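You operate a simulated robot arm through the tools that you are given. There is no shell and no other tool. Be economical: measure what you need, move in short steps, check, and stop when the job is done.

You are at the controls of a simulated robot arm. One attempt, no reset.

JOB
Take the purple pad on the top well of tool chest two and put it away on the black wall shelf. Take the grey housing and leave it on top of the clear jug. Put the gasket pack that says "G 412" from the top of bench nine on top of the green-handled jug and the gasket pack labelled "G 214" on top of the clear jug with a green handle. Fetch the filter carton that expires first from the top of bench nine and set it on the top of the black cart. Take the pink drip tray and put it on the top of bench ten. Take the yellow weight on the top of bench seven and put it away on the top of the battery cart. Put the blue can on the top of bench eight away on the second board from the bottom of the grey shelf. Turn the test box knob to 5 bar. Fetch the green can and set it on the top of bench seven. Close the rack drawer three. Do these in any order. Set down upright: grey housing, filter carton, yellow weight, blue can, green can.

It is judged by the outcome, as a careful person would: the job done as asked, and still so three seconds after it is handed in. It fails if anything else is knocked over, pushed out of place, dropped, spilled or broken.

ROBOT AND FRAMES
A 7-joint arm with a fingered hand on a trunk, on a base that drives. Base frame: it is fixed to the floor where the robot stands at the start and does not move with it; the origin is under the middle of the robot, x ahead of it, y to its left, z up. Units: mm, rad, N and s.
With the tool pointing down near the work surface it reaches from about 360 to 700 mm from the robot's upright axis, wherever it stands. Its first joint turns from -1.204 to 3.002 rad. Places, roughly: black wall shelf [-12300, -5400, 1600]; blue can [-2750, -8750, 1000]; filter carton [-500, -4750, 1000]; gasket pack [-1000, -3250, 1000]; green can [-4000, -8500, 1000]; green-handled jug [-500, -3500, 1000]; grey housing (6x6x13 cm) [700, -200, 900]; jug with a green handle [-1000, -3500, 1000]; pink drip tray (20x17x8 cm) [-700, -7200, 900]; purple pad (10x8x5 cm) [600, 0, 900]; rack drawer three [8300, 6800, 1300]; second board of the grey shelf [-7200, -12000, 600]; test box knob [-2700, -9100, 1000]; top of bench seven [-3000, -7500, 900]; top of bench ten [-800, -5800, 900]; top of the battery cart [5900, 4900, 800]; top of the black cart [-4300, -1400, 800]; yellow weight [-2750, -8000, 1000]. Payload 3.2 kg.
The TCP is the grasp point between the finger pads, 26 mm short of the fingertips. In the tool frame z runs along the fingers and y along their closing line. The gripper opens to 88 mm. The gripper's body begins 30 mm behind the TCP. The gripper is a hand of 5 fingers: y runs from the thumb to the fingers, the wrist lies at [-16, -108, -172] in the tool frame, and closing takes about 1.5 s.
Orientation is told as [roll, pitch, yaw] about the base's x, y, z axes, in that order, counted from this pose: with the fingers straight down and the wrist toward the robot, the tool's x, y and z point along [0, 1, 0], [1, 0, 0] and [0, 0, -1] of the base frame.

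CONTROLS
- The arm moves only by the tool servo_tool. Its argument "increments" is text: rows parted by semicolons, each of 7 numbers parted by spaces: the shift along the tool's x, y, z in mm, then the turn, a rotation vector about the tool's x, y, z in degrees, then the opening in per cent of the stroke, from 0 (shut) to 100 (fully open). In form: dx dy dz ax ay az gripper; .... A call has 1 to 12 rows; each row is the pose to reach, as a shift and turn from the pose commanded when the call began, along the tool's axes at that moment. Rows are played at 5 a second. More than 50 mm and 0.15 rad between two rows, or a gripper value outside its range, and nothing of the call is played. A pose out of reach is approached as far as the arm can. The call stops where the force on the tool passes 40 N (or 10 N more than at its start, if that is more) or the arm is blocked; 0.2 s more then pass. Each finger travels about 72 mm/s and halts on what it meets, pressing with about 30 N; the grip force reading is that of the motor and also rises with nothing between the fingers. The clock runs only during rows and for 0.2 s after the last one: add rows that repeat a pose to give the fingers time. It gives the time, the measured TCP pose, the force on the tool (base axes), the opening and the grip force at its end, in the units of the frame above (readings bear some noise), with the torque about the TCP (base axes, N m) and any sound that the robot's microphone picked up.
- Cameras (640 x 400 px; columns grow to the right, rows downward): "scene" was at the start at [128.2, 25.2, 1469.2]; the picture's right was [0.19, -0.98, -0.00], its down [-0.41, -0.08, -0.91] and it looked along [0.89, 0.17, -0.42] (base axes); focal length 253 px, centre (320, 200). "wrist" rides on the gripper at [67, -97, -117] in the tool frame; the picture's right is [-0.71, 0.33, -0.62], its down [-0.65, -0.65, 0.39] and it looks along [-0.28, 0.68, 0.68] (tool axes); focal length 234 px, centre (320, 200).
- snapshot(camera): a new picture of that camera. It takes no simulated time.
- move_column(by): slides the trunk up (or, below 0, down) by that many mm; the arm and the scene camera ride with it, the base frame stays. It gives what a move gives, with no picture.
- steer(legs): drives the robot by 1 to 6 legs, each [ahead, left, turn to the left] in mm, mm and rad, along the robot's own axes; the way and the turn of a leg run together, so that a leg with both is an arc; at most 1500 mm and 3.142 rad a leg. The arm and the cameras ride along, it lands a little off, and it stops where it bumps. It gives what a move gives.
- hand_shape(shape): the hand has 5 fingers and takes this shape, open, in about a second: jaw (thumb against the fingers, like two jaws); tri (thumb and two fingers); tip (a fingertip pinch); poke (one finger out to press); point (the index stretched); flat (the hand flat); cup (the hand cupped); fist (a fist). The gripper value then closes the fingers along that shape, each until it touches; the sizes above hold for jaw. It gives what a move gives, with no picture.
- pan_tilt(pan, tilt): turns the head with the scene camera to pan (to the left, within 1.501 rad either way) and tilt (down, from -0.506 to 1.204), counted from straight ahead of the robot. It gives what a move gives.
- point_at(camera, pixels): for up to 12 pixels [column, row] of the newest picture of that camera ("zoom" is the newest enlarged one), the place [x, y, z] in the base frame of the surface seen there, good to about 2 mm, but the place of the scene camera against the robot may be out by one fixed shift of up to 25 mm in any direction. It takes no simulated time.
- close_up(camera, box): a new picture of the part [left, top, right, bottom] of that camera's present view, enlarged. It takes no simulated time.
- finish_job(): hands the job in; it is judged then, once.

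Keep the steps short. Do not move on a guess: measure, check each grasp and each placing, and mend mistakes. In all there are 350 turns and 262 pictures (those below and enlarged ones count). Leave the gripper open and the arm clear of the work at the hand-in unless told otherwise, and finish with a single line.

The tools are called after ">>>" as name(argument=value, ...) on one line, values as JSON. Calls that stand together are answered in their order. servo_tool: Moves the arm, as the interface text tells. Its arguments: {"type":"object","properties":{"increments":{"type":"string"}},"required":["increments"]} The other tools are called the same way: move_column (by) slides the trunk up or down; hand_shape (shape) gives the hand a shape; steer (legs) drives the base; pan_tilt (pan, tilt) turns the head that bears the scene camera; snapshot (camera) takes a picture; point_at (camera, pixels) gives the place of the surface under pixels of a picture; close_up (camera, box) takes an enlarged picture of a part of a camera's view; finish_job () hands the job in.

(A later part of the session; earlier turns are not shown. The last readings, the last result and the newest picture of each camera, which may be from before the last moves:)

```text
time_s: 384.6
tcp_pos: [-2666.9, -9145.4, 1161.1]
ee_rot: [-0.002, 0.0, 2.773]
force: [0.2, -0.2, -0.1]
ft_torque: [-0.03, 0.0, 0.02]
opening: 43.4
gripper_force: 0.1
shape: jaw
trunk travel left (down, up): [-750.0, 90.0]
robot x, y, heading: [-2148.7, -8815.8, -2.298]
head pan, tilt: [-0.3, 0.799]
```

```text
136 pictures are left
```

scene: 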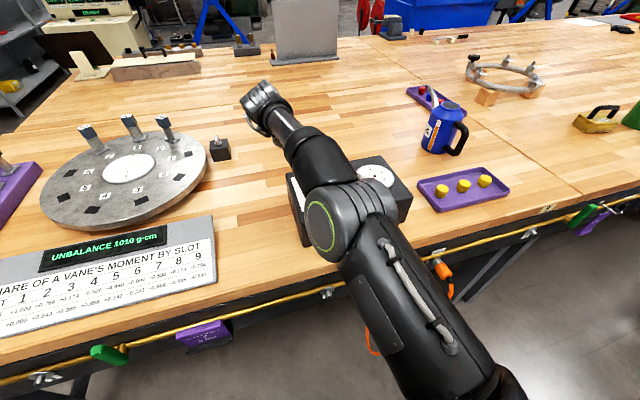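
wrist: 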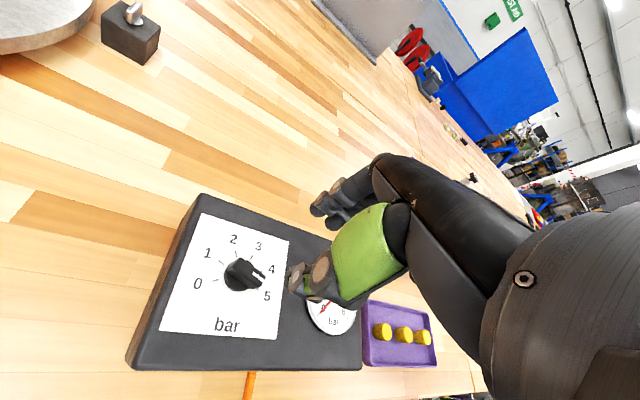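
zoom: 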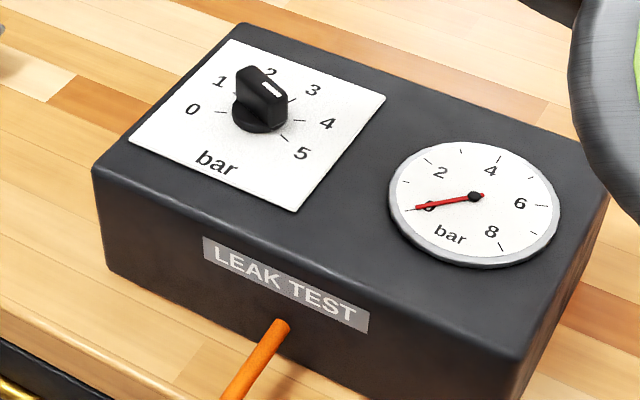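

>>> close_up(camera="wrist", box=[190, 225, 300, 315])

>>> point_at(camera="zoom", pixels=[[240, 210], [385, 275], [270, 180], [410, 250], [335, 225], [370, 210], [300, 260], [250, 190], [400, 262]])

```text
4.44 times, centred on (245, 270) of wrist
```

zoom: 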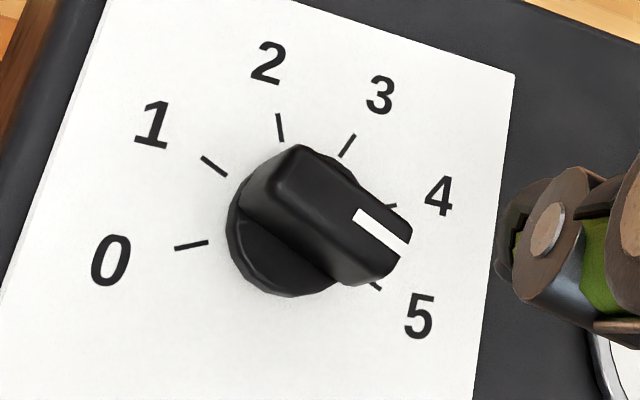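

```text
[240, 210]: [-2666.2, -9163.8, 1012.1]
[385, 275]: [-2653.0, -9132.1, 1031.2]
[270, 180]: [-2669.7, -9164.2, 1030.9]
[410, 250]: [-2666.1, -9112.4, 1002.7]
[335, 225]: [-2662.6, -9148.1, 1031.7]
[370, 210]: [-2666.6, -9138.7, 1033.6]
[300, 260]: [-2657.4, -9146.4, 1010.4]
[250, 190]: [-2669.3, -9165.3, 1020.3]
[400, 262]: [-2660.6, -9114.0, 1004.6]
```

>>> point_at(camera="zoom", pixels=[[360, 214], [404, 246], [300, 150], [408, 225], [250, 195], [355, 275], [114, 262], [418, 316], [440, 196], [152, 125], [268, 62], [381, 95]])

```text
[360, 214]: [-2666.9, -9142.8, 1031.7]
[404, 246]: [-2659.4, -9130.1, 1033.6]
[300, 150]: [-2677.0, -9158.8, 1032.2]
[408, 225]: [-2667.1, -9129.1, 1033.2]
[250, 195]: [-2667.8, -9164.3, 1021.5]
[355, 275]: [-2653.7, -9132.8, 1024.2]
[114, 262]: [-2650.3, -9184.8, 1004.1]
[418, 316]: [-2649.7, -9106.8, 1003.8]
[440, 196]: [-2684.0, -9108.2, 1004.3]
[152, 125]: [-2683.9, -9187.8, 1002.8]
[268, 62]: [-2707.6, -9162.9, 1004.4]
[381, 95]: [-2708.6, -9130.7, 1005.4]
```

The pointer is at 5 (≈112°, label at ≈114°). Knob done. Unwind the hand and look at the blue can.

>>> servo_tool(increments="0 0 -30 0 0 -8 50; 0 0 -60 0 0 -16 50; 0 0 -80 0 0 -24 50; 0 0 -80 0 0 -32 50; 0 0 -80 0 0 -40 50; 0 0 -80 0 0 -48 50; 0 0 -80 0 0 -56 50; 0 0 -80 0 0 -64 50; 0 0 -80 0 0 -69 50")

>>> pan_tilt(pan=-0.8, tilt=0.7)

>>> snapshot(camera="scene")

```text
time_s: 386.6
tcp_pos: [-2666.6, -9145.0, 1240.5]
ee_rot: [0.001, 0.001, -2.301]
force: [-0.1, -0.6, -0.3]
ft_torque: [0.0, 0.0, 0.05]
opening: 43.5
gripper_force: 0.1
shape: jaw
trunk travel left (down, up): [-750.0, 90.0]
robot x, y, heading: [-2146.6, -8814.3, -2.296]
head pan, tilt: [-0.3, 0.799]
```

```text
time_s: 387.6
tcp_pos: [-2666.6, -9145.2, 1241.3]
ee_rot: [0.0, 0.001, -2.307]
force: [0.2, 1.1, -0.2]
ft_torque: [0.01, 0.03, 0.0]
opening: 44.0
gripper_force: 0.1
shape: jaw
trunk travel left (down, up): [-750.0, 90.0]
robot x, y, heading: [-2150.9, -8820.4, -2.297]
head pan, tilt: [-0.799, 0.7]
```

```text
134 pictures are left
```

scene: 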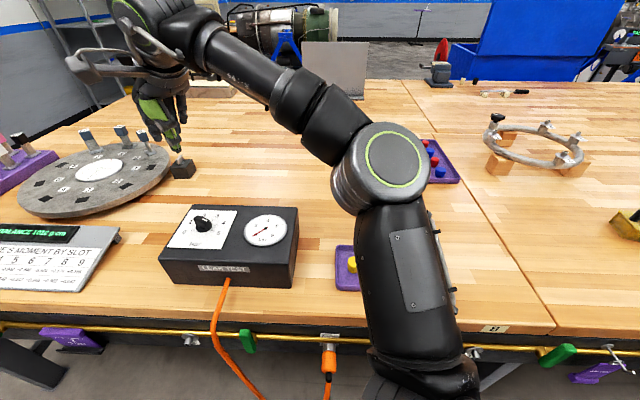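

>>> steer(legs=[[0, 0, -0.843]])

>>> pan_tilt(pan=0, tilt=0.7)

>>> snapshot(camera="scene")

```text
time_s: 390.2
tcp_pos: [-2738.1, -8644.5, 1242.4]
ee_rot: [0.0, 0.001, 3.128]
force: [0.9, 0.5, -0.8]
ft_torque: [0.01, 0.03, 0.0]
opening: 43.4
gripper_force: 0.1
shape: jaw
trunk travel left (down, up): [-750.0, 90.0]
robot x, y, heading: [-2146.4, -8816.9, 3.138]
head pan, tilt: [-0.799, 0.7]
```

```text
time_s: 391.3
tcp_pos: [-2737.8, -8645.6, 1241.6]
ee_rot: [0.0, 0.003, 3.128]
force: [-0.3, -0.8, -0.1]
ft_torque: [0.0, -0.01, 0.03]
opening: 43.4
gripper_force: 0.1
shape: jaw
trunk travel left (down, up): [-750.0, 90.0]
robot x, y, heading: [-2147.4, -8816.6, 3.138]
head pan, tilt: [0.0, 0.7]
```

```text
133 pictures are left
```

scene: 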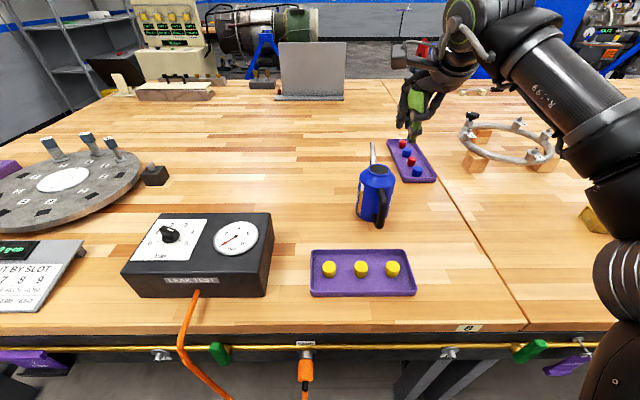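

>>> close_up(camera="scene", box=[320, 130, 440, 240])

>>> point_at(camera="zoom", pixels=[[325, 170], [350, 180], [350, 210], [335, 240], [330, 300], [310, 330], [335, 340], [275, 260], [210, 260], [305, 160], [270, 80], [345, 150]])

>>> snapshot(camera="wrist")

```text
3.64 times, centred on (380, 185) of scene
```

zoom: 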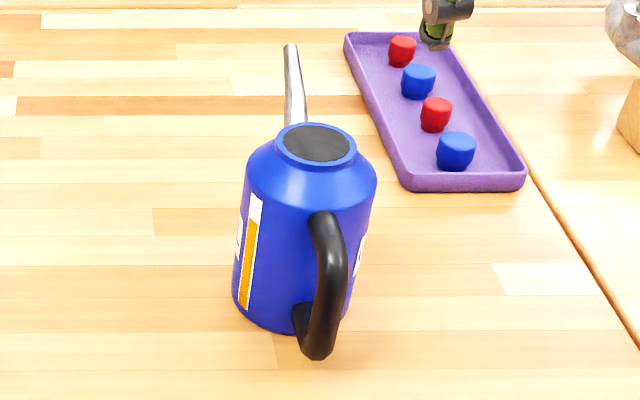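

```text
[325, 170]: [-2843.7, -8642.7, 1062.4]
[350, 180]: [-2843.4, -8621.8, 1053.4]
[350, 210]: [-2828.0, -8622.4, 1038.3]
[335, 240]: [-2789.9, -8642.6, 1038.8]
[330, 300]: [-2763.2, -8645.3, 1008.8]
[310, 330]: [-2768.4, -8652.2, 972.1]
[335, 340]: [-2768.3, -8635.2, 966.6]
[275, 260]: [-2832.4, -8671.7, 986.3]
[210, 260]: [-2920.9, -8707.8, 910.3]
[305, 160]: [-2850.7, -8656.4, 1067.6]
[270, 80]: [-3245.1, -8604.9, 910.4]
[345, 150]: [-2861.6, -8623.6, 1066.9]
```

```text
131 pictures are left
```

wrist: 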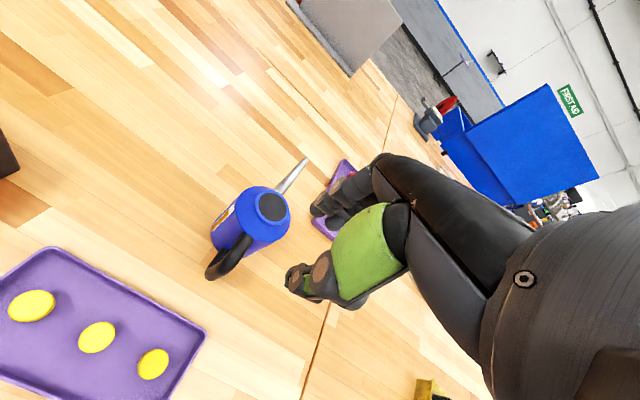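

>>> close_up(camera="wrist", box=[195, 150, 315, 290])

>>> point_at(camera="wrist", pixels=[[247, 238], [243, 245], [238, 253], [231, 263], [222, 272], [212, 276], [271, 207], [250, 215], [285, 222], [262, 192]])

```text
2.86 times, centred on (255, 220) of wrist
```

zoom: 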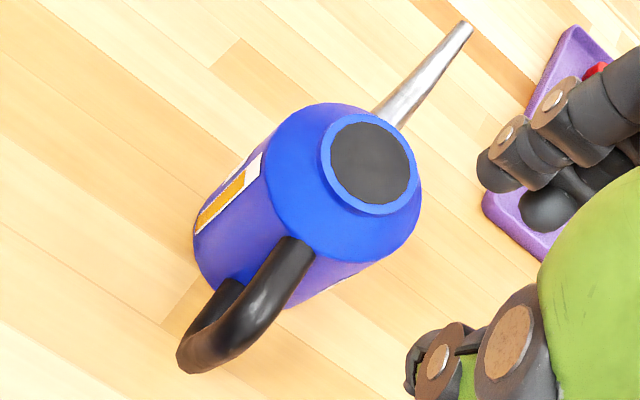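

```text
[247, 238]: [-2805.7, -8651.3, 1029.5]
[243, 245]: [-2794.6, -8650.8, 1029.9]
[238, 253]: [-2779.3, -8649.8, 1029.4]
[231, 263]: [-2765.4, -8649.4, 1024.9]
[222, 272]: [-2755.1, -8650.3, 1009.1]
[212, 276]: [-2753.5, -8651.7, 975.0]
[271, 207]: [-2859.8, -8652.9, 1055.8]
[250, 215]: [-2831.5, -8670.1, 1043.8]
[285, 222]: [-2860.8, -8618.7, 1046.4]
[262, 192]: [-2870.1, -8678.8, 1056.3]
```

Blue can: handle along x at y≈-8650.5, x from -2806 to -2755, top z 1030. Turn the hand 90° clockwise above it so fingers straddle the handle.

>>> servo_tool(increments="0 0 0 0 0 8 50; 0 0 0 0 0 16 50; 0 0 0 0 0 24 50; 0 0 0 0 0 32 50; 0 0 0 0 0 40 50; 0 0 0 0 0 48 50; 0 0 0 0 0 56 50; 0 0 0 0 0 64 50; 0 0 0 0 0 72 50; 0 0 0 0 0 80 50; 0 0 0 0 0 88 50; 0 0 0 0 0 89 50")

```text
time_s: 393.9
tcp_pos: [-2711.0, -8635.0, 1221.6]
ee_rot: [0.001, -0.001, 1.58]
force: [0.1, 0.4, -0.9]
ft_torque: [0.02, 0.01, -0.03]
opening: 43.7
gripper_force: 0.2
shape: jaw
out of reach, approached as far as the arm can: row 9, 10, 11, 12
trunk travel left (down, up): [-750.0, 90.0]
robot x, y, heading: [-2150.8, -8813.7, 3.138]
head pan, tilt: [0.0, 0.7]
```

>>> servo_tool(increments="10 -5 40 0 0 0 50; 30 -10 80 0 0 0 50; 47 -15.5 110 0 0 0 50; 47 -15.5 140 0 0 0 50; 47 -15.5 140 0 0 0 50")

>>> snapshot(camera="wrist")

>>> close_up(camera="scene", box=[300, 100, 460, 240])

```text
time_s: 395.1
tcp_pos: [-2759.1, -8652.5, 1082.0]
ee_rot: [0.0, -0.001, 1.575]
force: [0.4, -0.1, -0.2]
ft_torque: [0.01, -0.04, 0.0]
opening: 43.6
gripper_force: 0.1
shape: jaw
out of reach, approached as far as the arm can: row 3
trunk travel left (down, up): [-750.0, 90.0]
robot x, y, heading: [-2148.4, -8820.8, 3.131]
head pan, tilt: [0.0, 0.7]
```

```text
129 pictures are left
```

wrist: 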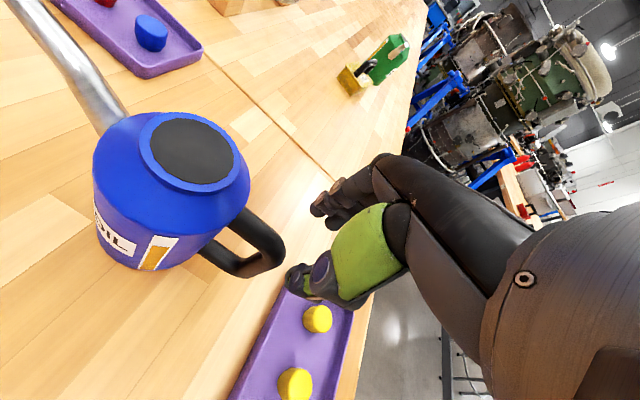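

```text
2.86 times, centred on (380, 170) of scene
```

zoom: 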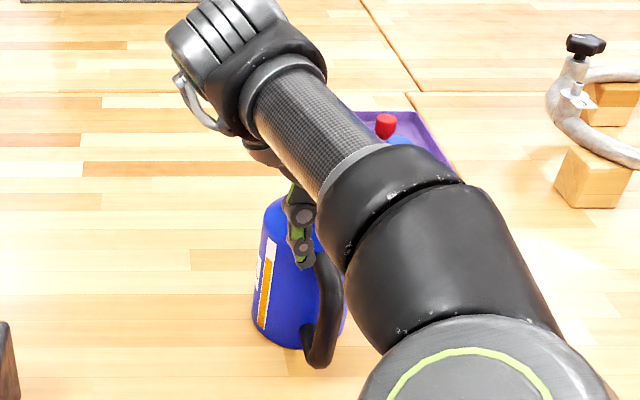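

Geometry matches the green-can grasp. Descend and close.

>>> servo_tool(increments="0 1 30 0 0 0 50; 0 2 60 0 0 0 50; 0 2 80 0 0 0 50; 0 2 80 0 0 0 50; 0 2 80 0 0 0 25; 0 2 80 0 0 0 0; 0 2 80 0 0 0 0; 0 2 80 0 0 0 0; 0 2 80 0 0 0 0; 0 2 80 0 0 0 0")

>>> snapshot(camera="wrist")

```text
time_s: 397.3
tcp_pos: [-2759.6, -8651.1, 1003.0]
ee_rot: [-0.002, 0.001, 1.573]
force: [0.9, -0.7, 0.5]
ft_torque: [0.03, 0.04, -0.04]
opening: 13.3
gripper_force: 30.4
shape: jaw
trunk travel left (down, up): [-750.0, 90.0]
robot x, y, heading: [-2149.3, -8816.5, 3.135]
head pan, tilt: [0.0, 0.7]
```

```text
127 pictures are left
```

wrist: 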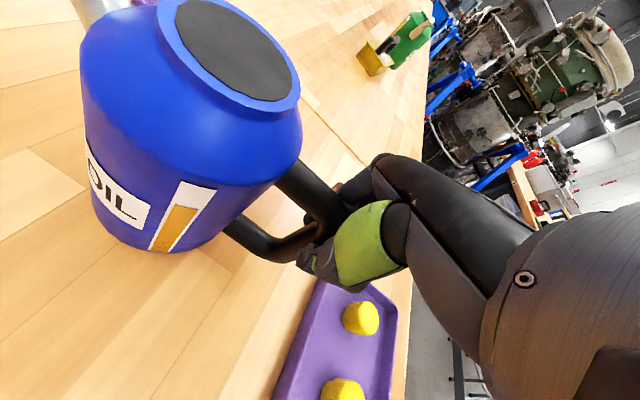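

Gripped. Lift, countering the lean by +8° as before.

>>> servo_tool(increments="0 0 -5 0 0 0 0; 0 0 -15 0 2 0 0; 0 0 -40 0 4 0 0; 0 0 -75 0 6 0 0; 0 0 -115 0 8 0 0; -20 0 -150 0 8 0 0; -50 0 -170 0 8 0 0; -90 0 -180 0 8 0 0; -90 0 -180 0 8 0 0")

>>> snapshot(camera="wrist")

>>> snapshot(camera="scene")

```text
time_s: 399.3
tcp_pos: [-2668.4, -8651.1, 1180.6]
ee_rot: [0.135, -0.002, 1.575]
force: [0.4, 0.5, -2.0]
ft_torque: [0.04, -0.24, 0.01]
opening: 13.5
gripper_force: 29.9
shape: jaw
trunk travel left (down, up): [-750.0, 90.0]
robot x, y, heading: [-2146.7, -8816.9, 3.132]
head pan, tilt: [0.0, 0.7]
```

```text
126 pictures are left
```

wrist: 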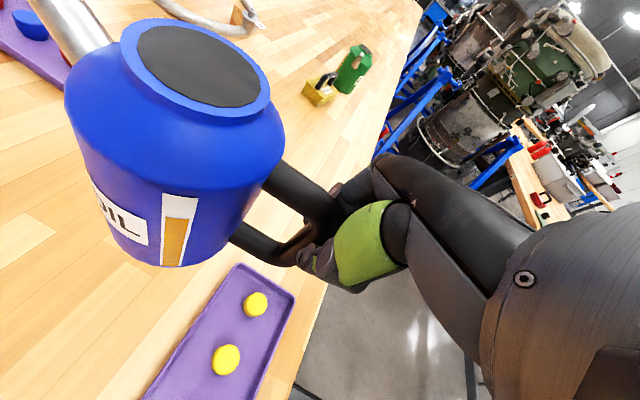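

```text
125 pictures are left
```

scene: 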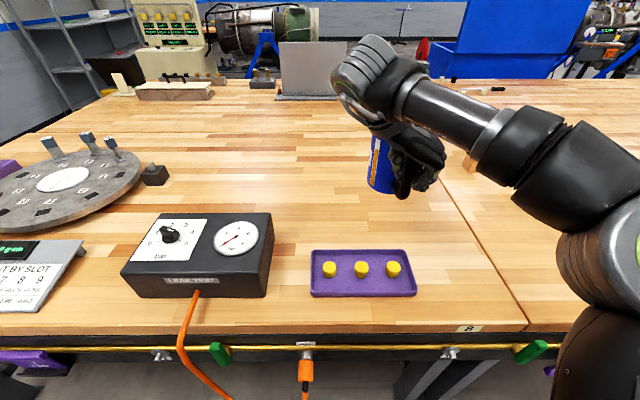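

Held level. Rotate the hand back (about vertical) for carrying.

>>> servo_tool(increments="0 0 0 1.07 0 -7.93 0; 0 0 0 2.14 0 -15.86 0; 0 0 0 3.2 0 -23.8 0; 0 0 0 4.3 0 -31.7 0; 0 0 0 5.35 0 -39.6 0; 0 0 0 6.4 0 -47.6 0; 0 0 0 7.5 0 -55.5 0; 0 0 0 8.55 0 -63.4 0; 0 0 0 9.6 0 -71.4 0; 0 0 0 10.7 0 -79.3 0; 0 0 0 11.8 0 -87.2 0; 0 0 0 11.8 0 -87.2 0")

>>> snapshot(camera="scene")

```text
time_s: 401.9
tcp_pos: [-2668.9, -8650.8, 1183.2]
ee_rot: [0.133, -0.004, 3.112]
force: [-1.1, 0.5, -1.9]
ft_torque: [0.2, 0.0, 0.0]
opening: 13.3
gripper_force: 29.9
shape: jaw
trunk travel left (down, up): [-750.0, 90.0]
robot x, y, heading: [-2148.3, -8817.1, 3.137]
head pan, tilt: [0.0, 0.7]
```

```text
124 pictures are left
```

scene: 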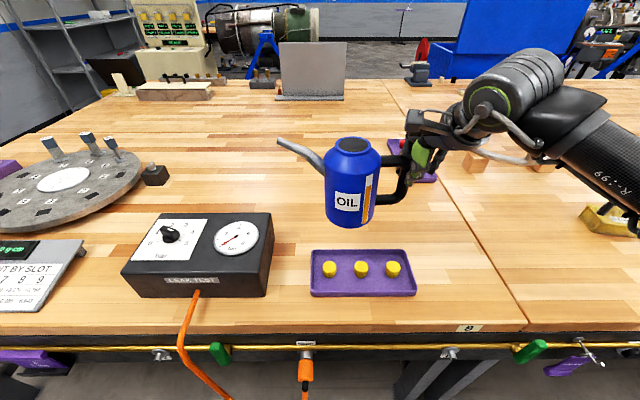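

Carry: retract, turn south, drive down and west to the grey shelf.

>>> servo_tool(increments="0 -30 -20 0 0 0 0; 0 -60 -40 0 0 0 0; 0 -60 -40 0 0 0 0")

>>> steer(legs=[[-60, 0, 0], [0, 0, 1.575], [1500, 0, 0], [650, 0, 0], [0, 0, -1.571]])

>>> steer(legs=[[1500, 0, 0], [1300, 0, 0]])

>>> pan_tilt(pan=0.3, tilt=0.4)

>>> snapshot(camera="scene")

```text
time_s: 402.7
tcp_pos: [-2607.2, -8646.7, 1222.3]
ee_rot: [0.136, -0.002, 3.11]
force: [0.1, -0.7, -2.0]
ft_torque: [0.19, 0.0, 0.02]
opening: 13.2
gripper_force: 30.7
shape: jaw
trunk travel left (down, up): [-750.0, 90.0]
robot x, y, heading: [-2146.7, -8817.7, 3.136]
head pan, tilt: [0.0, 0.7]
```

```text
time_s: 421.7
tcp_pos: [-2499.1, -10795.2, 1222.7]
ee_rot: [0.135, -0.003, 3.109]
force: [0.8, 0.7, -1.9]
ft_torque: [0.23, -0.03, 0.0]
opening: 13.2
gripper_force: 29.8
shape: jaw
trunk travel left (down, up): [-750.0, 90.0]
robot x, y, heading: [-2040.9, -10967.3, 3.133]
head pan, tilt: [0.0, 0.7]
```

```text
time_s: 435.4
tcp_pos: [-5351.6, -10847.2, 1223.0]
ee_rot: [0.134, -0.004, 3.139]
force: [0.4, 0.5, -2.7]
ft_torque: [0.19, 0.01, -0.01]
opening: 13.1
gripper_force: 30.1
shape: jaw
trunk travel left (down, up): [-750.0, 90.0]
robot x, y, heading: [-4886.8, -11007.6, -3.119]
head pan, tilt: [0.0, 0.7]
```

```text
time_s: 436.2
tcp_pos: [-5351.2, -10846.3, 1223.1]
ee_rot: [0.134, -0.002, 3.137]
force: [0.8, -0.6, -1.8]
ft_torque: [0.22, 0.03, 0.04]
opening: 12.9
gripper_force: 29.8
shape: jaw
trunk travel left (down, up): [-750.0, 90.0]
robot x, y, heading: [-4884.4, -11009.9, -3.118]
head pan, tilt: [0.3, 0.4]
```

```text
123 pictures are left
```

scene: 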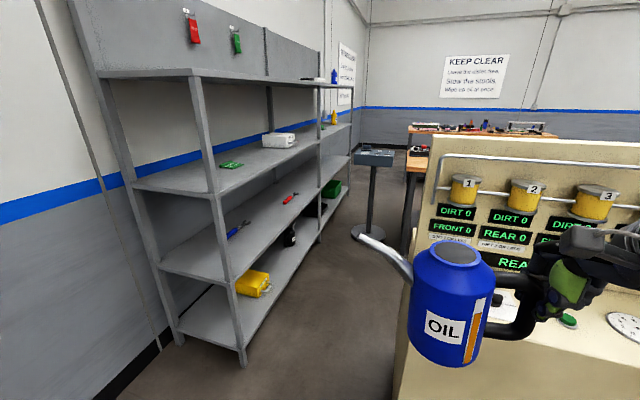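

>>> close_up(camera="scene", box=[80, 40, 440, 380])

>>> point_at(camera="scene", pixels=[[243, 360], [222, 270], [205, 185], [190, 73], [320, 236], [352, 88], [280, 240], [250, 170], [250, 310], [375, 235], [425, 330], [240, 75]])

```text
1.18 times, centred on (260, 210) of scene
```

zoom: 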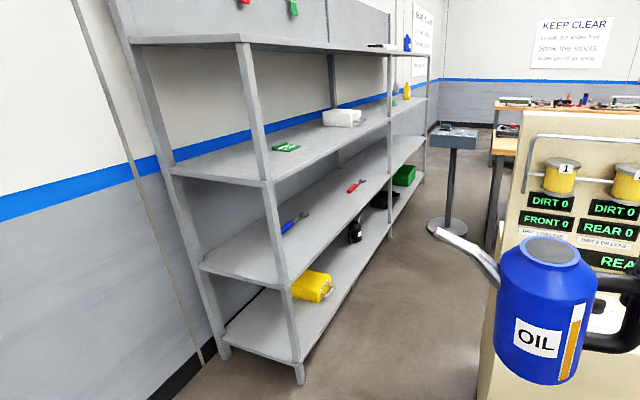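

```text
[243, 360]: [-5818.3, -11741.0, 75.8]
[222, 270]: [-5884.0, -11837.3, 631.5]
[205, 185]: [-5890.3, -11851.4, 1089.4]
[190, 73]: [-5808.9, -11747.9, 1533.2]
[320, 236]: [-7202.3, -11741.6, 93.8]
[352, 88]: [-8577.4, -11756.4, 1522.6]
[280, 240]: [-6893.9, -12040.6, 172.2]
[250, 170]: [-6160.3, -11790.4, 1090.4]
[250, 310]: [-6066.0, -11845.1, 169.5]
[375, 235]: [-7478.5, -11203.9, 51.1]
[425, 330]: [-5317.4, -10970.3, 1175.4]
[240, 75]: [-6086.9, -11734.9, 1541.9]
```

Second board is at z≈622 (between 160 and 1080), front edge y≈-11747. Face south here, retract, and lower the trunk before moving in front of the shelf.

>>> steer(legs=[[0, 0, 1.547], [230, 0, 0]])

>>> servo_tool(increments="0 -45 0 0 0 0 0; 0 -90 0 0 0 0 0; 0 -95 0 0 0 0 0")

>>> move_column(by=-450)

>>> pan_tilt(pan=-0.5, tilt=0.3)

>>> snapshot(camera="scene")

```text
time_s: 441.8
tcp_pos: [-5051.1, -11695.6, 1222.5]
ee_rot: [0.133, -0.003, -1.587]
force: [0.2, 0.2, -1.9]
ft_torque: [-0.02, 0.22, -0.03]
opening: 13.2
gripper_force: 30.5
shape: jaw
trunk travel left (down, up): [-750.0, 90.0]
robot x, y, heading: [-4888.7, -11235.0, -1.564]
head pan, tilt: [0.3, 0.4]
```

```text
time_s: 442.6
tcp_pos: [-5050.3, -11602.5, 1223.2]
ee_rot: [0.134, -0.002, -1.589]
force: [0.2, -0.2, -2.3]
ft_torque: [-0.01, 0.23, 0.02]
opening: 13.4
gripper_force: 29.9
shape: jaw
trunk travel left (down, up): [-750.0, 90.0]
robot x, y, heading: [-4884.4, -11237.3, -1.562]
head pan, tilt: [0.3, 0.4]
```

```text
refused: -450 is not a number from -400 to 400
```

```text
time_s: 443.7
tcp_pos: [-5051.4, -11601.7, 1223.4]
ee_rot: [0.135, -0.003, -1.589]
force: [-0.7, 0.1, -2.6]
ft_torque: [0.0, 0.2, -0.01]
opening: 13.3
gripper_force: 29.9
shape: jaw
trunk travel left (down, up): [-750.0, 90.0]
robot x, y, heading: [-4886.3, -11233.9, -1.568]
head pan, tilt: [-0.499, 0.3]
```

```text
121 pictures are left
```

scene: 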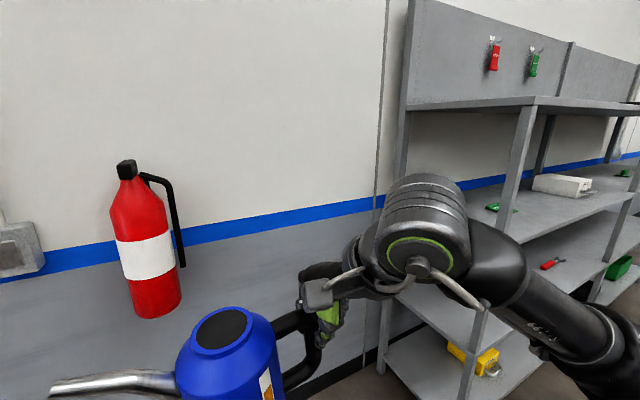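

>>> move_column(by=-400)

>>> move_column(by=-45)

>>> pan_tilt(pan=-0.7, tilt=0.3)

>>> snapshot(camera="scene")

```text
time_s: 447.5
tcp_pos: [-5051.1, -11601.6, 823.3]
ee_rot: [0.135, -0.002, -1.588]
force: [-0.7, -0.7, -1.8]
ft_torque: [-0.02, 0.22, 0.03]
opening: 12.9
gripper_force: 30.2
shape: jaw
trunk travel left (down, up): [-350.0, 490.0]
robot x, y, heading: [-4884.3, -11236.4, -1.563]
head pan, tilt: [-0.499, 0.3]
```

```text
time_s: 448.4
tcp_pos: [-5050.7, -11601.6, 779.0]
ee_rot: [0.134, -0.002, -1.588]
force: [0.0, 0.0, -2.4]
ft_torque: [-0.02, 0.19, -0.02]
opening: 13.3
gripper_force: 30.1
shape: jaw
trunk travel left (down, up): [-305.0, 535.0]
robot x, y, heading: [-4885.0, -11237.1, -1.567]
head pan, tilt: [-0.499, 0.3]
```

```text
time_s: 449.1
tcp_pos: [-5050.4, -11602.2, 779.6]
ee_rot: [0.134, -0.002, -1.588]
force: [0.6, -0.1, -3.3]
ft_torque: [-0.03, 0.21, -0.01]
opening: 13.1
gripper_force: 30.0
shape: jaw
trunk travel left (down, up): [-305.0, 535.0]
robot x, y, heading: [-4885.9, -11239.1, -1.567]
head pan, tilt: [-0.7, 0.3]
```

```text
120 pictures are left
```

scene: 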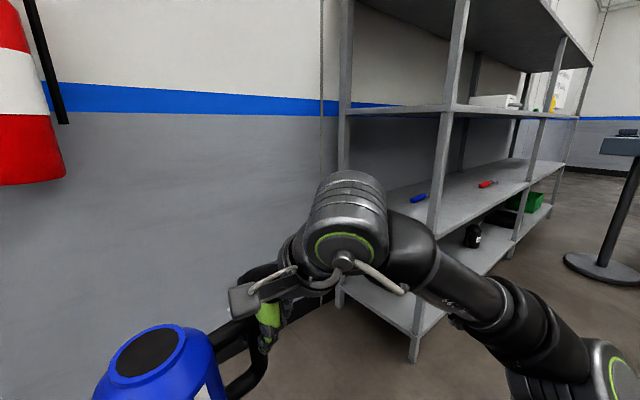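

>>> point_at(camera="scene", pixels=[[400, 205], [418, 199], [487, 184], [440, 180], [450, 195], [520, 170], [540, 180], [445, 107], [345, 190], [415, 355], [605, 270], [600, 365]])

```text
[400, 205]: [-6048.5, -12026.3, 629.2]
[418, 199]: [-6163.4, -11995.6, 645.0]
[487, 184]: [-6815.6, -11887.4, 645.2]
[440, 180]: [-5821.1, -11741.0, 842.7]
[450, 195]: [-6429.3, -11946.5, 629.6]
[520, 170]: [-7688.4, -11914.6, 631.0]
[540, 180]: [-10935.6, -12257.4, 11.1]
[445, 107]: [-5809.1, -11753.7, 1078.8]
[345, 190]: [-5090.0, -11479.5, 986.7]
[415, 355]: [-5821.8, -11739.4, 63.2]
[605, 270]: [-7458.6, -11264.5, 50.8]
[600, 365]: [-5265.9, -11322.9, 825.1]
```

Board top true ≈620; free spot between blue wrench (x≈-6153) and red (x≈-6805). Strafe west 1490 mm.

>>> steer(legs=[[25, 0, 0], [0, -1490, 0]])

>>> pan_tilt(pan=0, tilt=0.5)

>>> snapshot(camera="scene")

>>> snapshot(camera="wrist")

```text
time_s: 457.0
tcp_pos: [-6568.4, -11641.4, 779.5]
ee_rot: [0.133, -0.004, -1.585]
force: [-0.6, 0.1, -1.5]
ft_torque: [0.02, 0.18, 0.0]
opening: 13.0
gripper_force: 30.2
shape: jaw
trunk travel left (down, up): [-305.0, 535.0]
robot x, y, heading: [-6406.3, -11271.7, -1.558]
head pan, tilt: [-0.7, 0.3]
```

```text
time_s: 458.1
tcp_pos: [-6568.7, -11641.0, 778.7]
ee_rot: [0.134, -0.004, -1.587]
force: [-0.4, 0.4, -2.4]
ft_torque: [0.0, 0.24, -0.03]
opening: 13.0
gripper_force: 30.3
shape: jaw
trunk travel left (down, up): [-305.0, 535.0]
robot x, y, heading: [-6403.5, -11277.9, -1.561]
head pan, tilt: [0.0, 0.499]
```

```text
119 pictures are left
```

scene: 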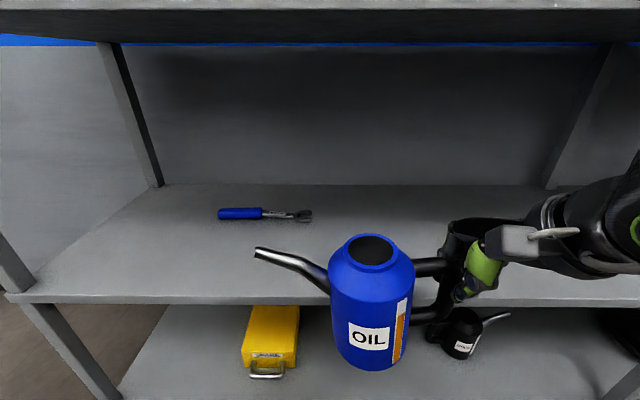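

```text
118 pictures are left
```

wrist: 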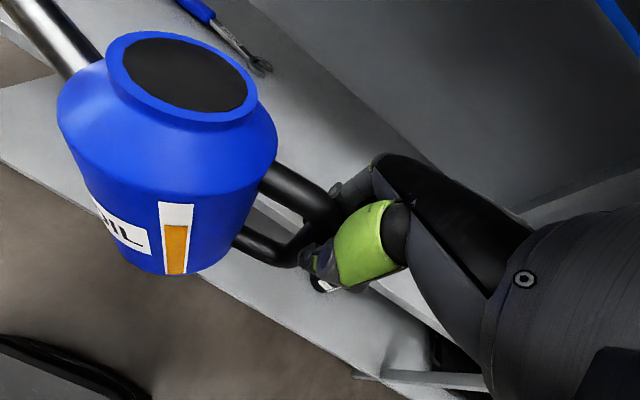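

Lower 38 mm, then move the can in 215 mm over the board.

>>> move_column(by=-38)

>>> servo_tool(increments="0 43 0 0 0 0 0; 0 86 0 0 0 0 0; 0 129 0 0 0 0 0; 0 172 0 0 0 0 0; 0 210 0 0 0 0 0; 0 210 0 0 0 0 0")

>>> snapshot(camera="scene")

```text
time_s: 458.9
tcp_pos: [-6569.0, -11642.2, 740.3]
ee_rot: [0.135, -0.004, -1.587]
force: [-0.4, -0.7, -2.7]
ft_torque: [-0.01, 0.19, -0.02]
opening: 13.0
gripper_force: 30.0
shape: jaw
trunk travel left (down, up): [-267.0, 573.0]
robot x, y, heading: [-6406.0, -11278.8, -1.556]
head pan, tilt: [0.0, 0.499]
```

```text
time_s: 460.3
tcp_pos: [-6570.9, -11852.4, 739.8]
ee_rot: [0.134, -0.005, -1.581]
force: [0.2, 0.2, -1.9]
ft_torque: [0.0, 0.2, -0.04]
opening: 13.0
gripper_force: 30.0
shape: jaw
trunk travel left (down, up): [-267.0, 573.0]
robot x, y, heading: [-6407.5, -11271.8, -1.56]
head pan, tilt: [0.0, 0.499]
```

```text
117 pictures are left
```

scene: 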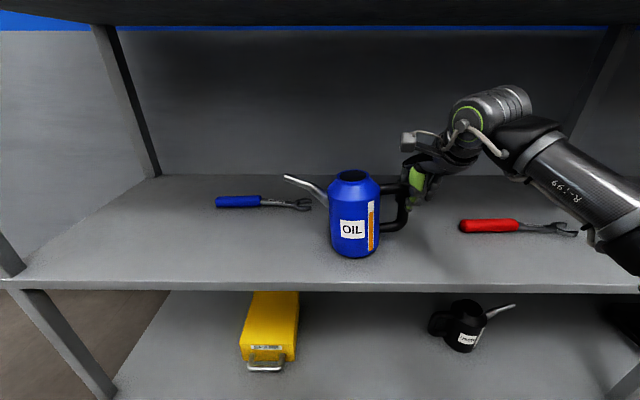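

Lower by the column in small steps until the weight comes off.

>>> move_column(by=-13)

>>> move_column(by=-4)

>>> close_up(camera="scene", box=[270, 140, 450, 280])

```text
time_s: 460.9
tcp_pos: [-6571.4, -11850.4, 727.7]
ee_rot: [0.135, -0.003, -1.586]
force: [0.1, -0.3, -1.7]
ft_torque: [0.0, 0.09, 0.01]
opening: 13.0
gripper_force: 29.9
shape: jaw
trunk travel left (down, up): [-254.0, 586.0]
robot x, y, heading: [-6404.5, -11275.4, -1.562]
head pan, tilt: [0.0, 0.499]
```

```text
time_s: 461.5
tcp_pos: [-6571.1, -11851.0, 724.1]
ee_rot: [0.133, -0.004, -1.585]
force: [0.8, 0.7, -1.5]
ft_torque: [0.0, 0.01, 0.01]
opening: 13.1
gripper_force: 30.3
shape: jaw
trunk travel left (down, up): [-250.0, 590.0]
robot x, y, heading: [-6407.6, -11274.2, -1.564]
head pan, tilt: [0.0, 0.499]
```

```text
2.86 times, centred on (360, 210) of scene
```

zoom: 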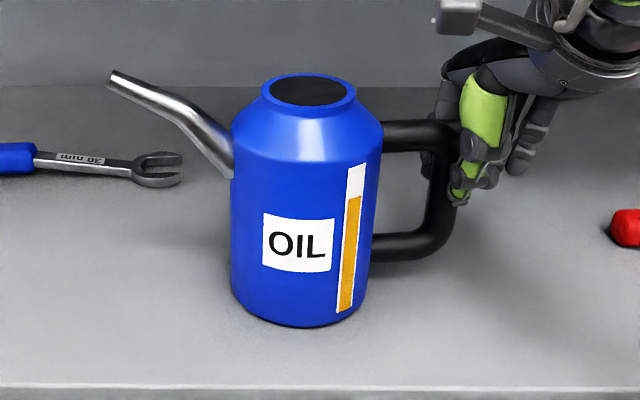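

>>> move_column(by=-4)

>>> move_column(by=-3)

```text
time_s: 462.0
tcp_pos: [-6570.7, -11849.4, 721.1]
ee_rot: [0.135, -0.006, -1.585]
force: [-1.1, -0.4, 2.6]
ft_torque: [0.02, 0.06, -0.03]
opening: 13.1
gripper_force: 30.7
shape: jaw
trunk travel left (down, up): [-246.0, 594.0]
robot x, y, heading: [-6402.5, -11272.7, -1.559]
head pan, tilt: [0.0, 0.499]
```

```text
time_s: 462.5
tcp_pos: [-6572.0, -11850.5, 719.2]
ee_rot: [0.135, -0.008, -1.584]
force: [-2.5, -1.1, 7.5]
ft_torque: [-0.02, -0.02, -0.04]
opening: 12.9
gripper_force: 30.0
shape: jaw
trunk travel left (down, up): [-243.0, 597.0]
robot x, y, heading: [-6409.2, -11273.9, -1.555]
head pan, tilt: [0.0, 0.499]
```

Seated. Open, raise by the column 68 mm, sidestep and withdraw.

>>> servo_tool(increments="0 0 0 0 0 0 35; 0 0 0 0 0 0 60; 0 0 0 0 0 0 60; 0 0 0 0 0 0 60")

>>> move_column(by=68)

>>> servo_tool(increments="-35 0 0 0 0 0 60; -65 0 0 0 0 0 60; -65 -45 0 0 0 0 60; -65 -90 0 0 0 0 60; -65 -135 0 0 0 0 60; -65 -180 0 0 0 0 60; -65 -215 0 0 0 0 60")

>>> snapshot(camera="scene")

```text
time_s: 463.5
tcp_pos: [-6572.8, -11852.0, 717.5]
ee_rot: [0.134, -0.001, -1.585]
force: [-0.5, 0.4, -0.5]
ft_torque: [0.0, 0.02, -0.04]
opening: 52.2
gripper_force: 0.1
shape: jaw
trunk travel left (down, up): [-243.0, 597.0]
robot x, y, heading: [-6404.5, -11271.8, -1.56]
head pan, tilt: [0.0, 0.499]
```

```text
time_s: 464.6
tcp_pos: [-6571.6, -11850.5, 784.6]
ee_rot: [0.134, -0.005, -1.586]
force: [0.2, -0.2, 0.5]
ft_torque: [-0.03, -0.02, 0.01]
opening: 52.4
gripper_force: 0.1
shape: jaw
trunk travel left (down, up): [-311.0, 529.0]
robot x, y, heading: [-6404.8, -11274.3, -1.562]
head pan, tilt: [0.0, 0.499]
```

```text
time_s: 466.2
tcp_pos: [-6634.4, -11633.9, 778.0]
ee_rot: [0.136, -0.003, -1.585]
force: [-0.4, 0.6, 0.3]
ft_torque: [0.01, 0.02, 0.0]
opening: 52.2
gripper_force: 0.0
shape: jaw
trunk travel left (down, up): [-311.0, 529.0]
robot x, y, heading: [-6407.0, -11274.6, -1.56]
head pan, tilt: [0.0, 0.499]
```

```text
115 pictures are left
```

scene: 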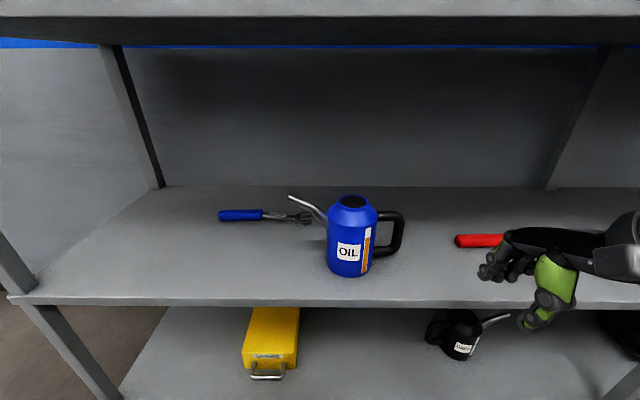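

Blue can is put away. Withdraw east, restore the trunk, and head to the east side of benches 9–11.

>>> steer(legs=[[0, 1500, -0.01]])

>>> move_column(by=400)

>>> servo_tool(increments="0 20 0 0 -4 0 80; 0 50 -20 0 -7.7 0 100; 0 80 -30 0 -7.7 0 100")

>>> steer(legs=[[-350, 0, 0], [0, 0, 1.571], [1500, 0, 0], [1500, 0, 0], [1300, 0, 0]])

>>> pan_tilt(pan=0.8, tilt=0.3)

>>> snapshot(camera="scene")

```text
time_s: 473.7
tcp_pos: [-5116.2, -11626.1, 778.0]
ee_rot: [0.135, -0.002, -1.601]
force: [-1.3, -0.2, -0.3]
ft_torque: [-0.02, 0.01, -0.02]
opening: 52.4
gripper_force: 0.0
shape: jaw
trunk travel left (down, up): [-311.0, 529.0]
robot x, y, heading: [-4882.7, -11269.2, -1.576]
head pan, tilt: [0.0, 0.499]
```

```text
time_s: 477.6
tcp_pos: [-5116.4, -11625.8, 1177.2]
ee_rot: [0.132, -0.003, -1.598]
force: [-0.1, -0.1, 0.8]
ft_torque: [0.0, 0.01, -0.03]
opening: 52.5
gripper_force: 0.1
shape: jaw
trunk travel left (down, up): [-711.0, 129.0]
robot x, y, heading: [-4884.8, -11268.2, -1.576]
head pan, tilt: [0.0, 0.499]
```

```text
time_s: 478.4
tcp_pos: [-5123.1, -11706.9, 1207.7]
ee_rot: [-0.001, -0.002, -1.598]
force: [0.5, -1.4, -0.8]
ft_torque: [-0.02, -0.01, 0.05]
opening: 87.9
gripper_force: 0.0
shape: jaw
trunk travel left (down, up): [-711.0, 129.0]
robot x, y, heading: [-4886.3, -11274.1, -1.581]
head pan, tilt: [0.0, 0.499]
```

```text
time_s: 504.8
tcp_pos: [-96.6, -11213.6, 1208.3]
ee_rot: [0.0, -0.004, -0.035]
force: [0.0, 0.9, -0.5]
ft_torque: [-0.01, 0.01, -0.02]
opening: 87.8
gripper_force: 0.0
shape: jaw
trunk travel left (down, up): [-711.0, 129.0]
robot x, y, heading: [-534.5, -10971.5, -0.014]
head pan, tilt: [0.0, 0.499]
```

```text
time_s: 505.9
tcp_pos: [-97.9, -11212.9, 1207.8]
ee_rot: [0.001, -0.004, -0.033]
force: [-0.5, 0.2, -0.2]
ft_torque: [0.0, 0.0, 0.02]
opening: 87.8
gripper_force: 0.1
shape: jaw
trunk travel left (down, up): [-711.0, 129.0]
robot x, y, heading: [-528.2, -10971.5, -0.006]
head pan, tilt: [0.799, 0.3]
```

```text
114 pictures are left
```

scene: 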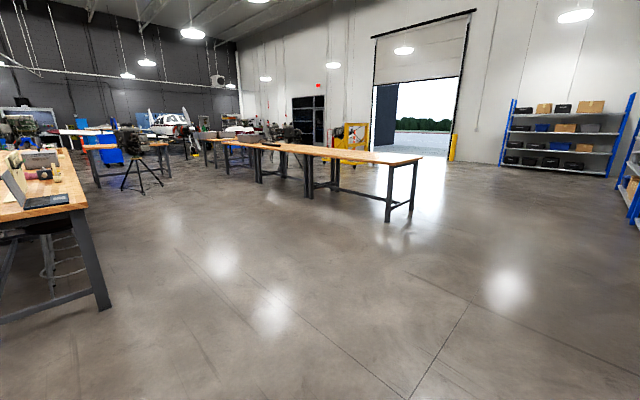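

>>> point_at(camera="scene", pixels=[[105, 300], [87, 205], [50, 195], [110, 250], [180, 220], [150, 190], [95, 185], [240, 175], [390, 215], [250, 220]])

>>> close_up(camera="scene", box=[0, 90, 220, 260])

```text
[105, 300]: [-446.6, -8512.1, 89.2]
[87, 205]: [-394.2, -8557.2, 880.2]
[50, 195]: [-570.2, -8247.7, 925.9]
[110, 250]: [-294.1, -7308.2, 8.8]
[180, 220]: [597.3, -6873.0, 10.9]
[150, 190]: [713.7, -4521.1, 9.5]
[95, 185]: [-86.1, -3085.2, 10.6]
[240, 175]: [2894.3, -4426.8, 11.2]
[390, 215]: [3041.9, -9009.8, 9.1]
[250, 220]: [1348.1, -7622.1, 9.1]
```

```text
2.35 times, centred on (110, 175) of scene
```

zoom: 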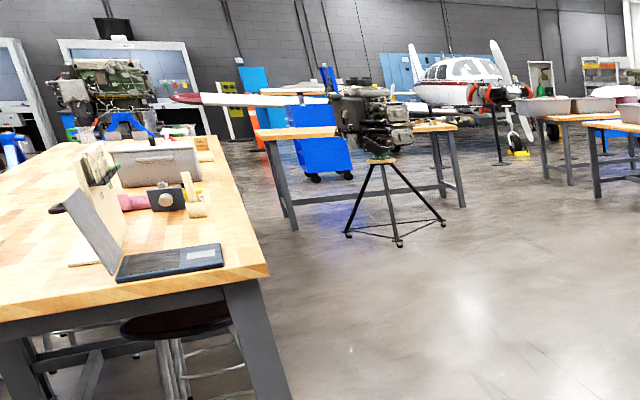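

East lane is open. Go to (30,-7300) and face west to find the tray.

>>> steer(legs=[[570, 0, 0], [0, 0, 1.577], [1500, 0, 0], [1500, 0, 0], [650, 0, 0], [0, 0, 1.571]])

>>> pan_tilt(pan=0, tilt=0.5)

>>> snapshot(camera="scene")

```text
time_s: 534.1
tcp_pos: [-362.6, -7079.9, 1209.2]
ee_rot: [-0.001, -0.004, 3.1]
force: [0.1, 0.1, 0.0]
ft_torque: [0.0, -0.01, 0.01]
opening: 88.0
gripper_force: 0.0
shape: jaw
trunk travel left (down, up): [-711.0, 129.0]
robot x, y, heading: [68.7, -7323.8, 3.132]
head pan, tilt: [0.799, 0.3]
```

```text
time_s: 535.3
tcp_pos: [-363.7, -7080.1, 1208.2]
ee_rot: [0.0, -0.004, 3.099]
force: [0.8, 0.1, -0.5]
ft_torque: [0.01, 0.0, -0.03]
opening: 87.7
gripper_force: 0.2
shape: jaw
trunk travel left (down, up): [-711.0, 129.0]
robot x, y, heading: [68.6, -7326.7, 3.123]
head pan, tilt: [0.0, 0.499]
```

```text
112 pictures are left
```

scene: 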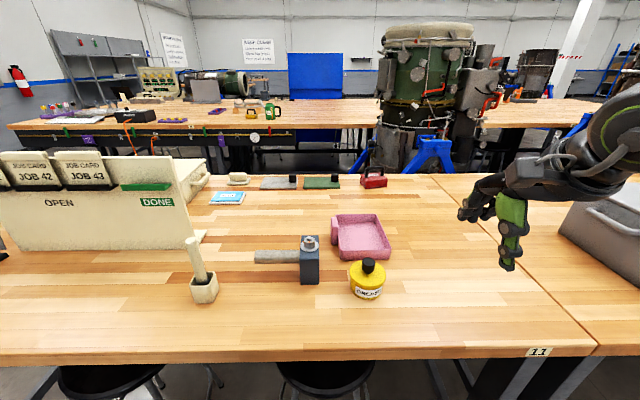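

>>> close_up(camera="scene", box=[300, 190, 440, 310])

>>> point_at(camera="zoom", pixels=[[165, 100], [340, 85], [410, 210], [180, 215], [280, 180], [290, 230], [370, 140], [170, 160], [310, 290], [310, 260], [120, 120], [250, 95]])

```text
3.33 times, centred on (370, 250) of scene
```

zoom: 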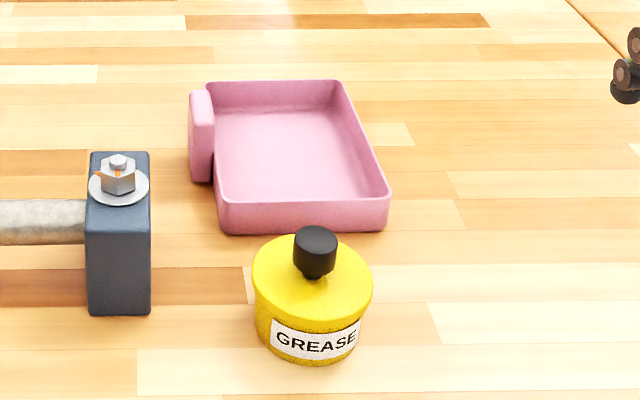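

```text
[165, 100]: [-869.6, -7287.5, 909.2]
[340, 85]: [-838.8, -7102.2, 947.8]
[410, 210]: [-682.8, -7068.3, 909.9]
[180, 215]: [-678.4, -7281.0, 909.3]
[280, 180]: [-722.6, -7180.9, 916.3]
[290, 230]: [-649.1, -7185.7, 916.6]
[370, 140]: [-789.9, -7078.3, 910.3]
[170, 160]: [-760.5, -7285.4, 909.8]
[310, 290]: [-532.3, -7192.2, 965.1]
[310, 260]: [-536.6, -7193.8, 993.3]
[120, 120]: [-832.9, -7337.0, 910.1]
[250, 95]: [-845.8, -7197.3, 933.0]
```

>>> point_at(camera="zoom", pixels=[[300, 190], [300, 196], [300, 200], [300, 204], [300, 215], [200, 92], [200, 120], [202, 160], [205, 180], [192, 140], [215, 140], [225, 195]])

>>> snapshot(camera="wrist")

```text
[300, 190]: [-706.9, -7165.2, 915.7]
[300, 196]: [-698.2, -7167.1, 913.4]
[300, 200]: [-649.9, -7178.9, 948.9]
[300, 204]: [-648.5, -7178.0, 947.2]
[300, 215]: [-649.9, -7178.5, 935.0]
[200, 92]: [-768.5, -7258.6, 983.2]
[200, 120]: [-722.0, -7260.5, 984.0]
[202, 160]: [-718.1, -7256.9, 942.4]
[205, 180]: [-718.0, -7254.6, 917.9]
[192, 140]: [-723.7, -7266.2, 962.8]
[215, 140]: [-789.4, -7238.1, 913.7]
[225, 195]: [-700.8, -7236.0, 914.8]
```

```text
110 pictures are left
```

wrist: 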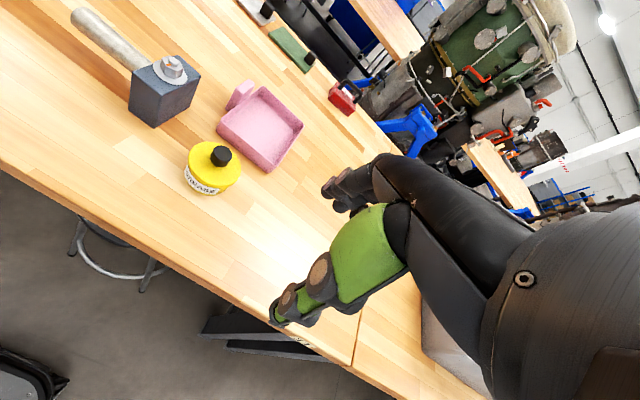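

>>> point_at(camera="scene", pixels=[[325, 372], [350, 390], [110, 380], [300, 360], [538, 352], [500, 260], [440, 180]])

>>> close_up(camera="wrist", box=[190, 60, 330, 210])

>>> point_at(camera="zoom", pixels=[[360, 290], [400, 250], [440, 205], [310, 275], [200, 140], [180, 120], [300, 200], [190, 260]])

```text
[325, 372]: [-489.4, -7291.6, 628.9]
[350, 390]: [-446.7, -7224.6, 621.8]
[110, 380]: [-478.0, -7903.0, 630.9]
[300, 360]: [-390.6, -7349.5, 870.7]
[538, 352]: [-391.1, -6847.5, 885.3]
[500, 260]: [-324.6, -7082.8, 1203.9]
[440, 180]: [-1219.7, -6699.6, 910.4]
```

```text
2.67 times, centred on (260, 135) of wrist
```

zoom: 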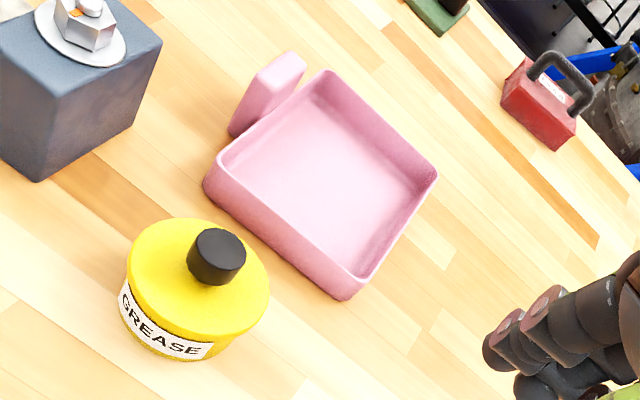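

```text
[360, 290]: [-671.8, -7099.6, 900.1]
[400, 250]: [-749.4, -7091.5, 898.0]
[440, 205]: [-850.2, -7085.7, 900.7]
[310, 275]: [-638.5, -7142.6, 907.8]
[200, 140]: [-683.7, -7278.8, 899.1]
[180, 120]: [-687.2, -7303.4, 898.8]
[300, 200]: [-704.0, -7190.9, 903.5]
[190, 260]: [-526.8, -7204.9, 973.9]
```

Tray's near wall is at x≈-639, rim z≈938. Stool is under the bench; move base 100 mm closer.

>>> steer(legs=[[100, 15, 0.018]])

>>> servo_tool(increments="0 0 0 0 0 -2.4 50; 0 0 0 0 0 -2.4 50; 0 0 0 0 0 -2.4 50; 0 0 0 0 0 -2.4 50")

```text
time_s: 536.4
tcp_pos: [-466.4, -7101.4, 1207.7]
ee_rot: [0.0, -0.002, 3.118]
force: [0.4, 0.3, -0.5]
ft_torque: [-0.04, -0.03, -0.01]
opening: 87.7
gripper_force: 0.1
shape: jaw
trunk travel left (down, up): [-711.0, 129.0]
robot x, y, heading: [-26.6, -7340.4, 3.14]
head pan, tilt: [0.0, 0.499]
```

```text
time_s: 537.4
tcp_pos: [-466.7, -7101.2, 1208.7]
ee_rot: [-0.001, -0.004, -3.123]
force: [0.1, -0.3, -0.6]
ft_torque: [-0.03, 0.03, 0.0]
opening: 44.6
gripper_force: 0.2
shape: jaw
trunk travel left (down, up): [-711.0, 129.0]
robot x, y, heading: [-33.3, -7339.0, 3.141]
head pan, tilt: [0.0, 0.499]
```

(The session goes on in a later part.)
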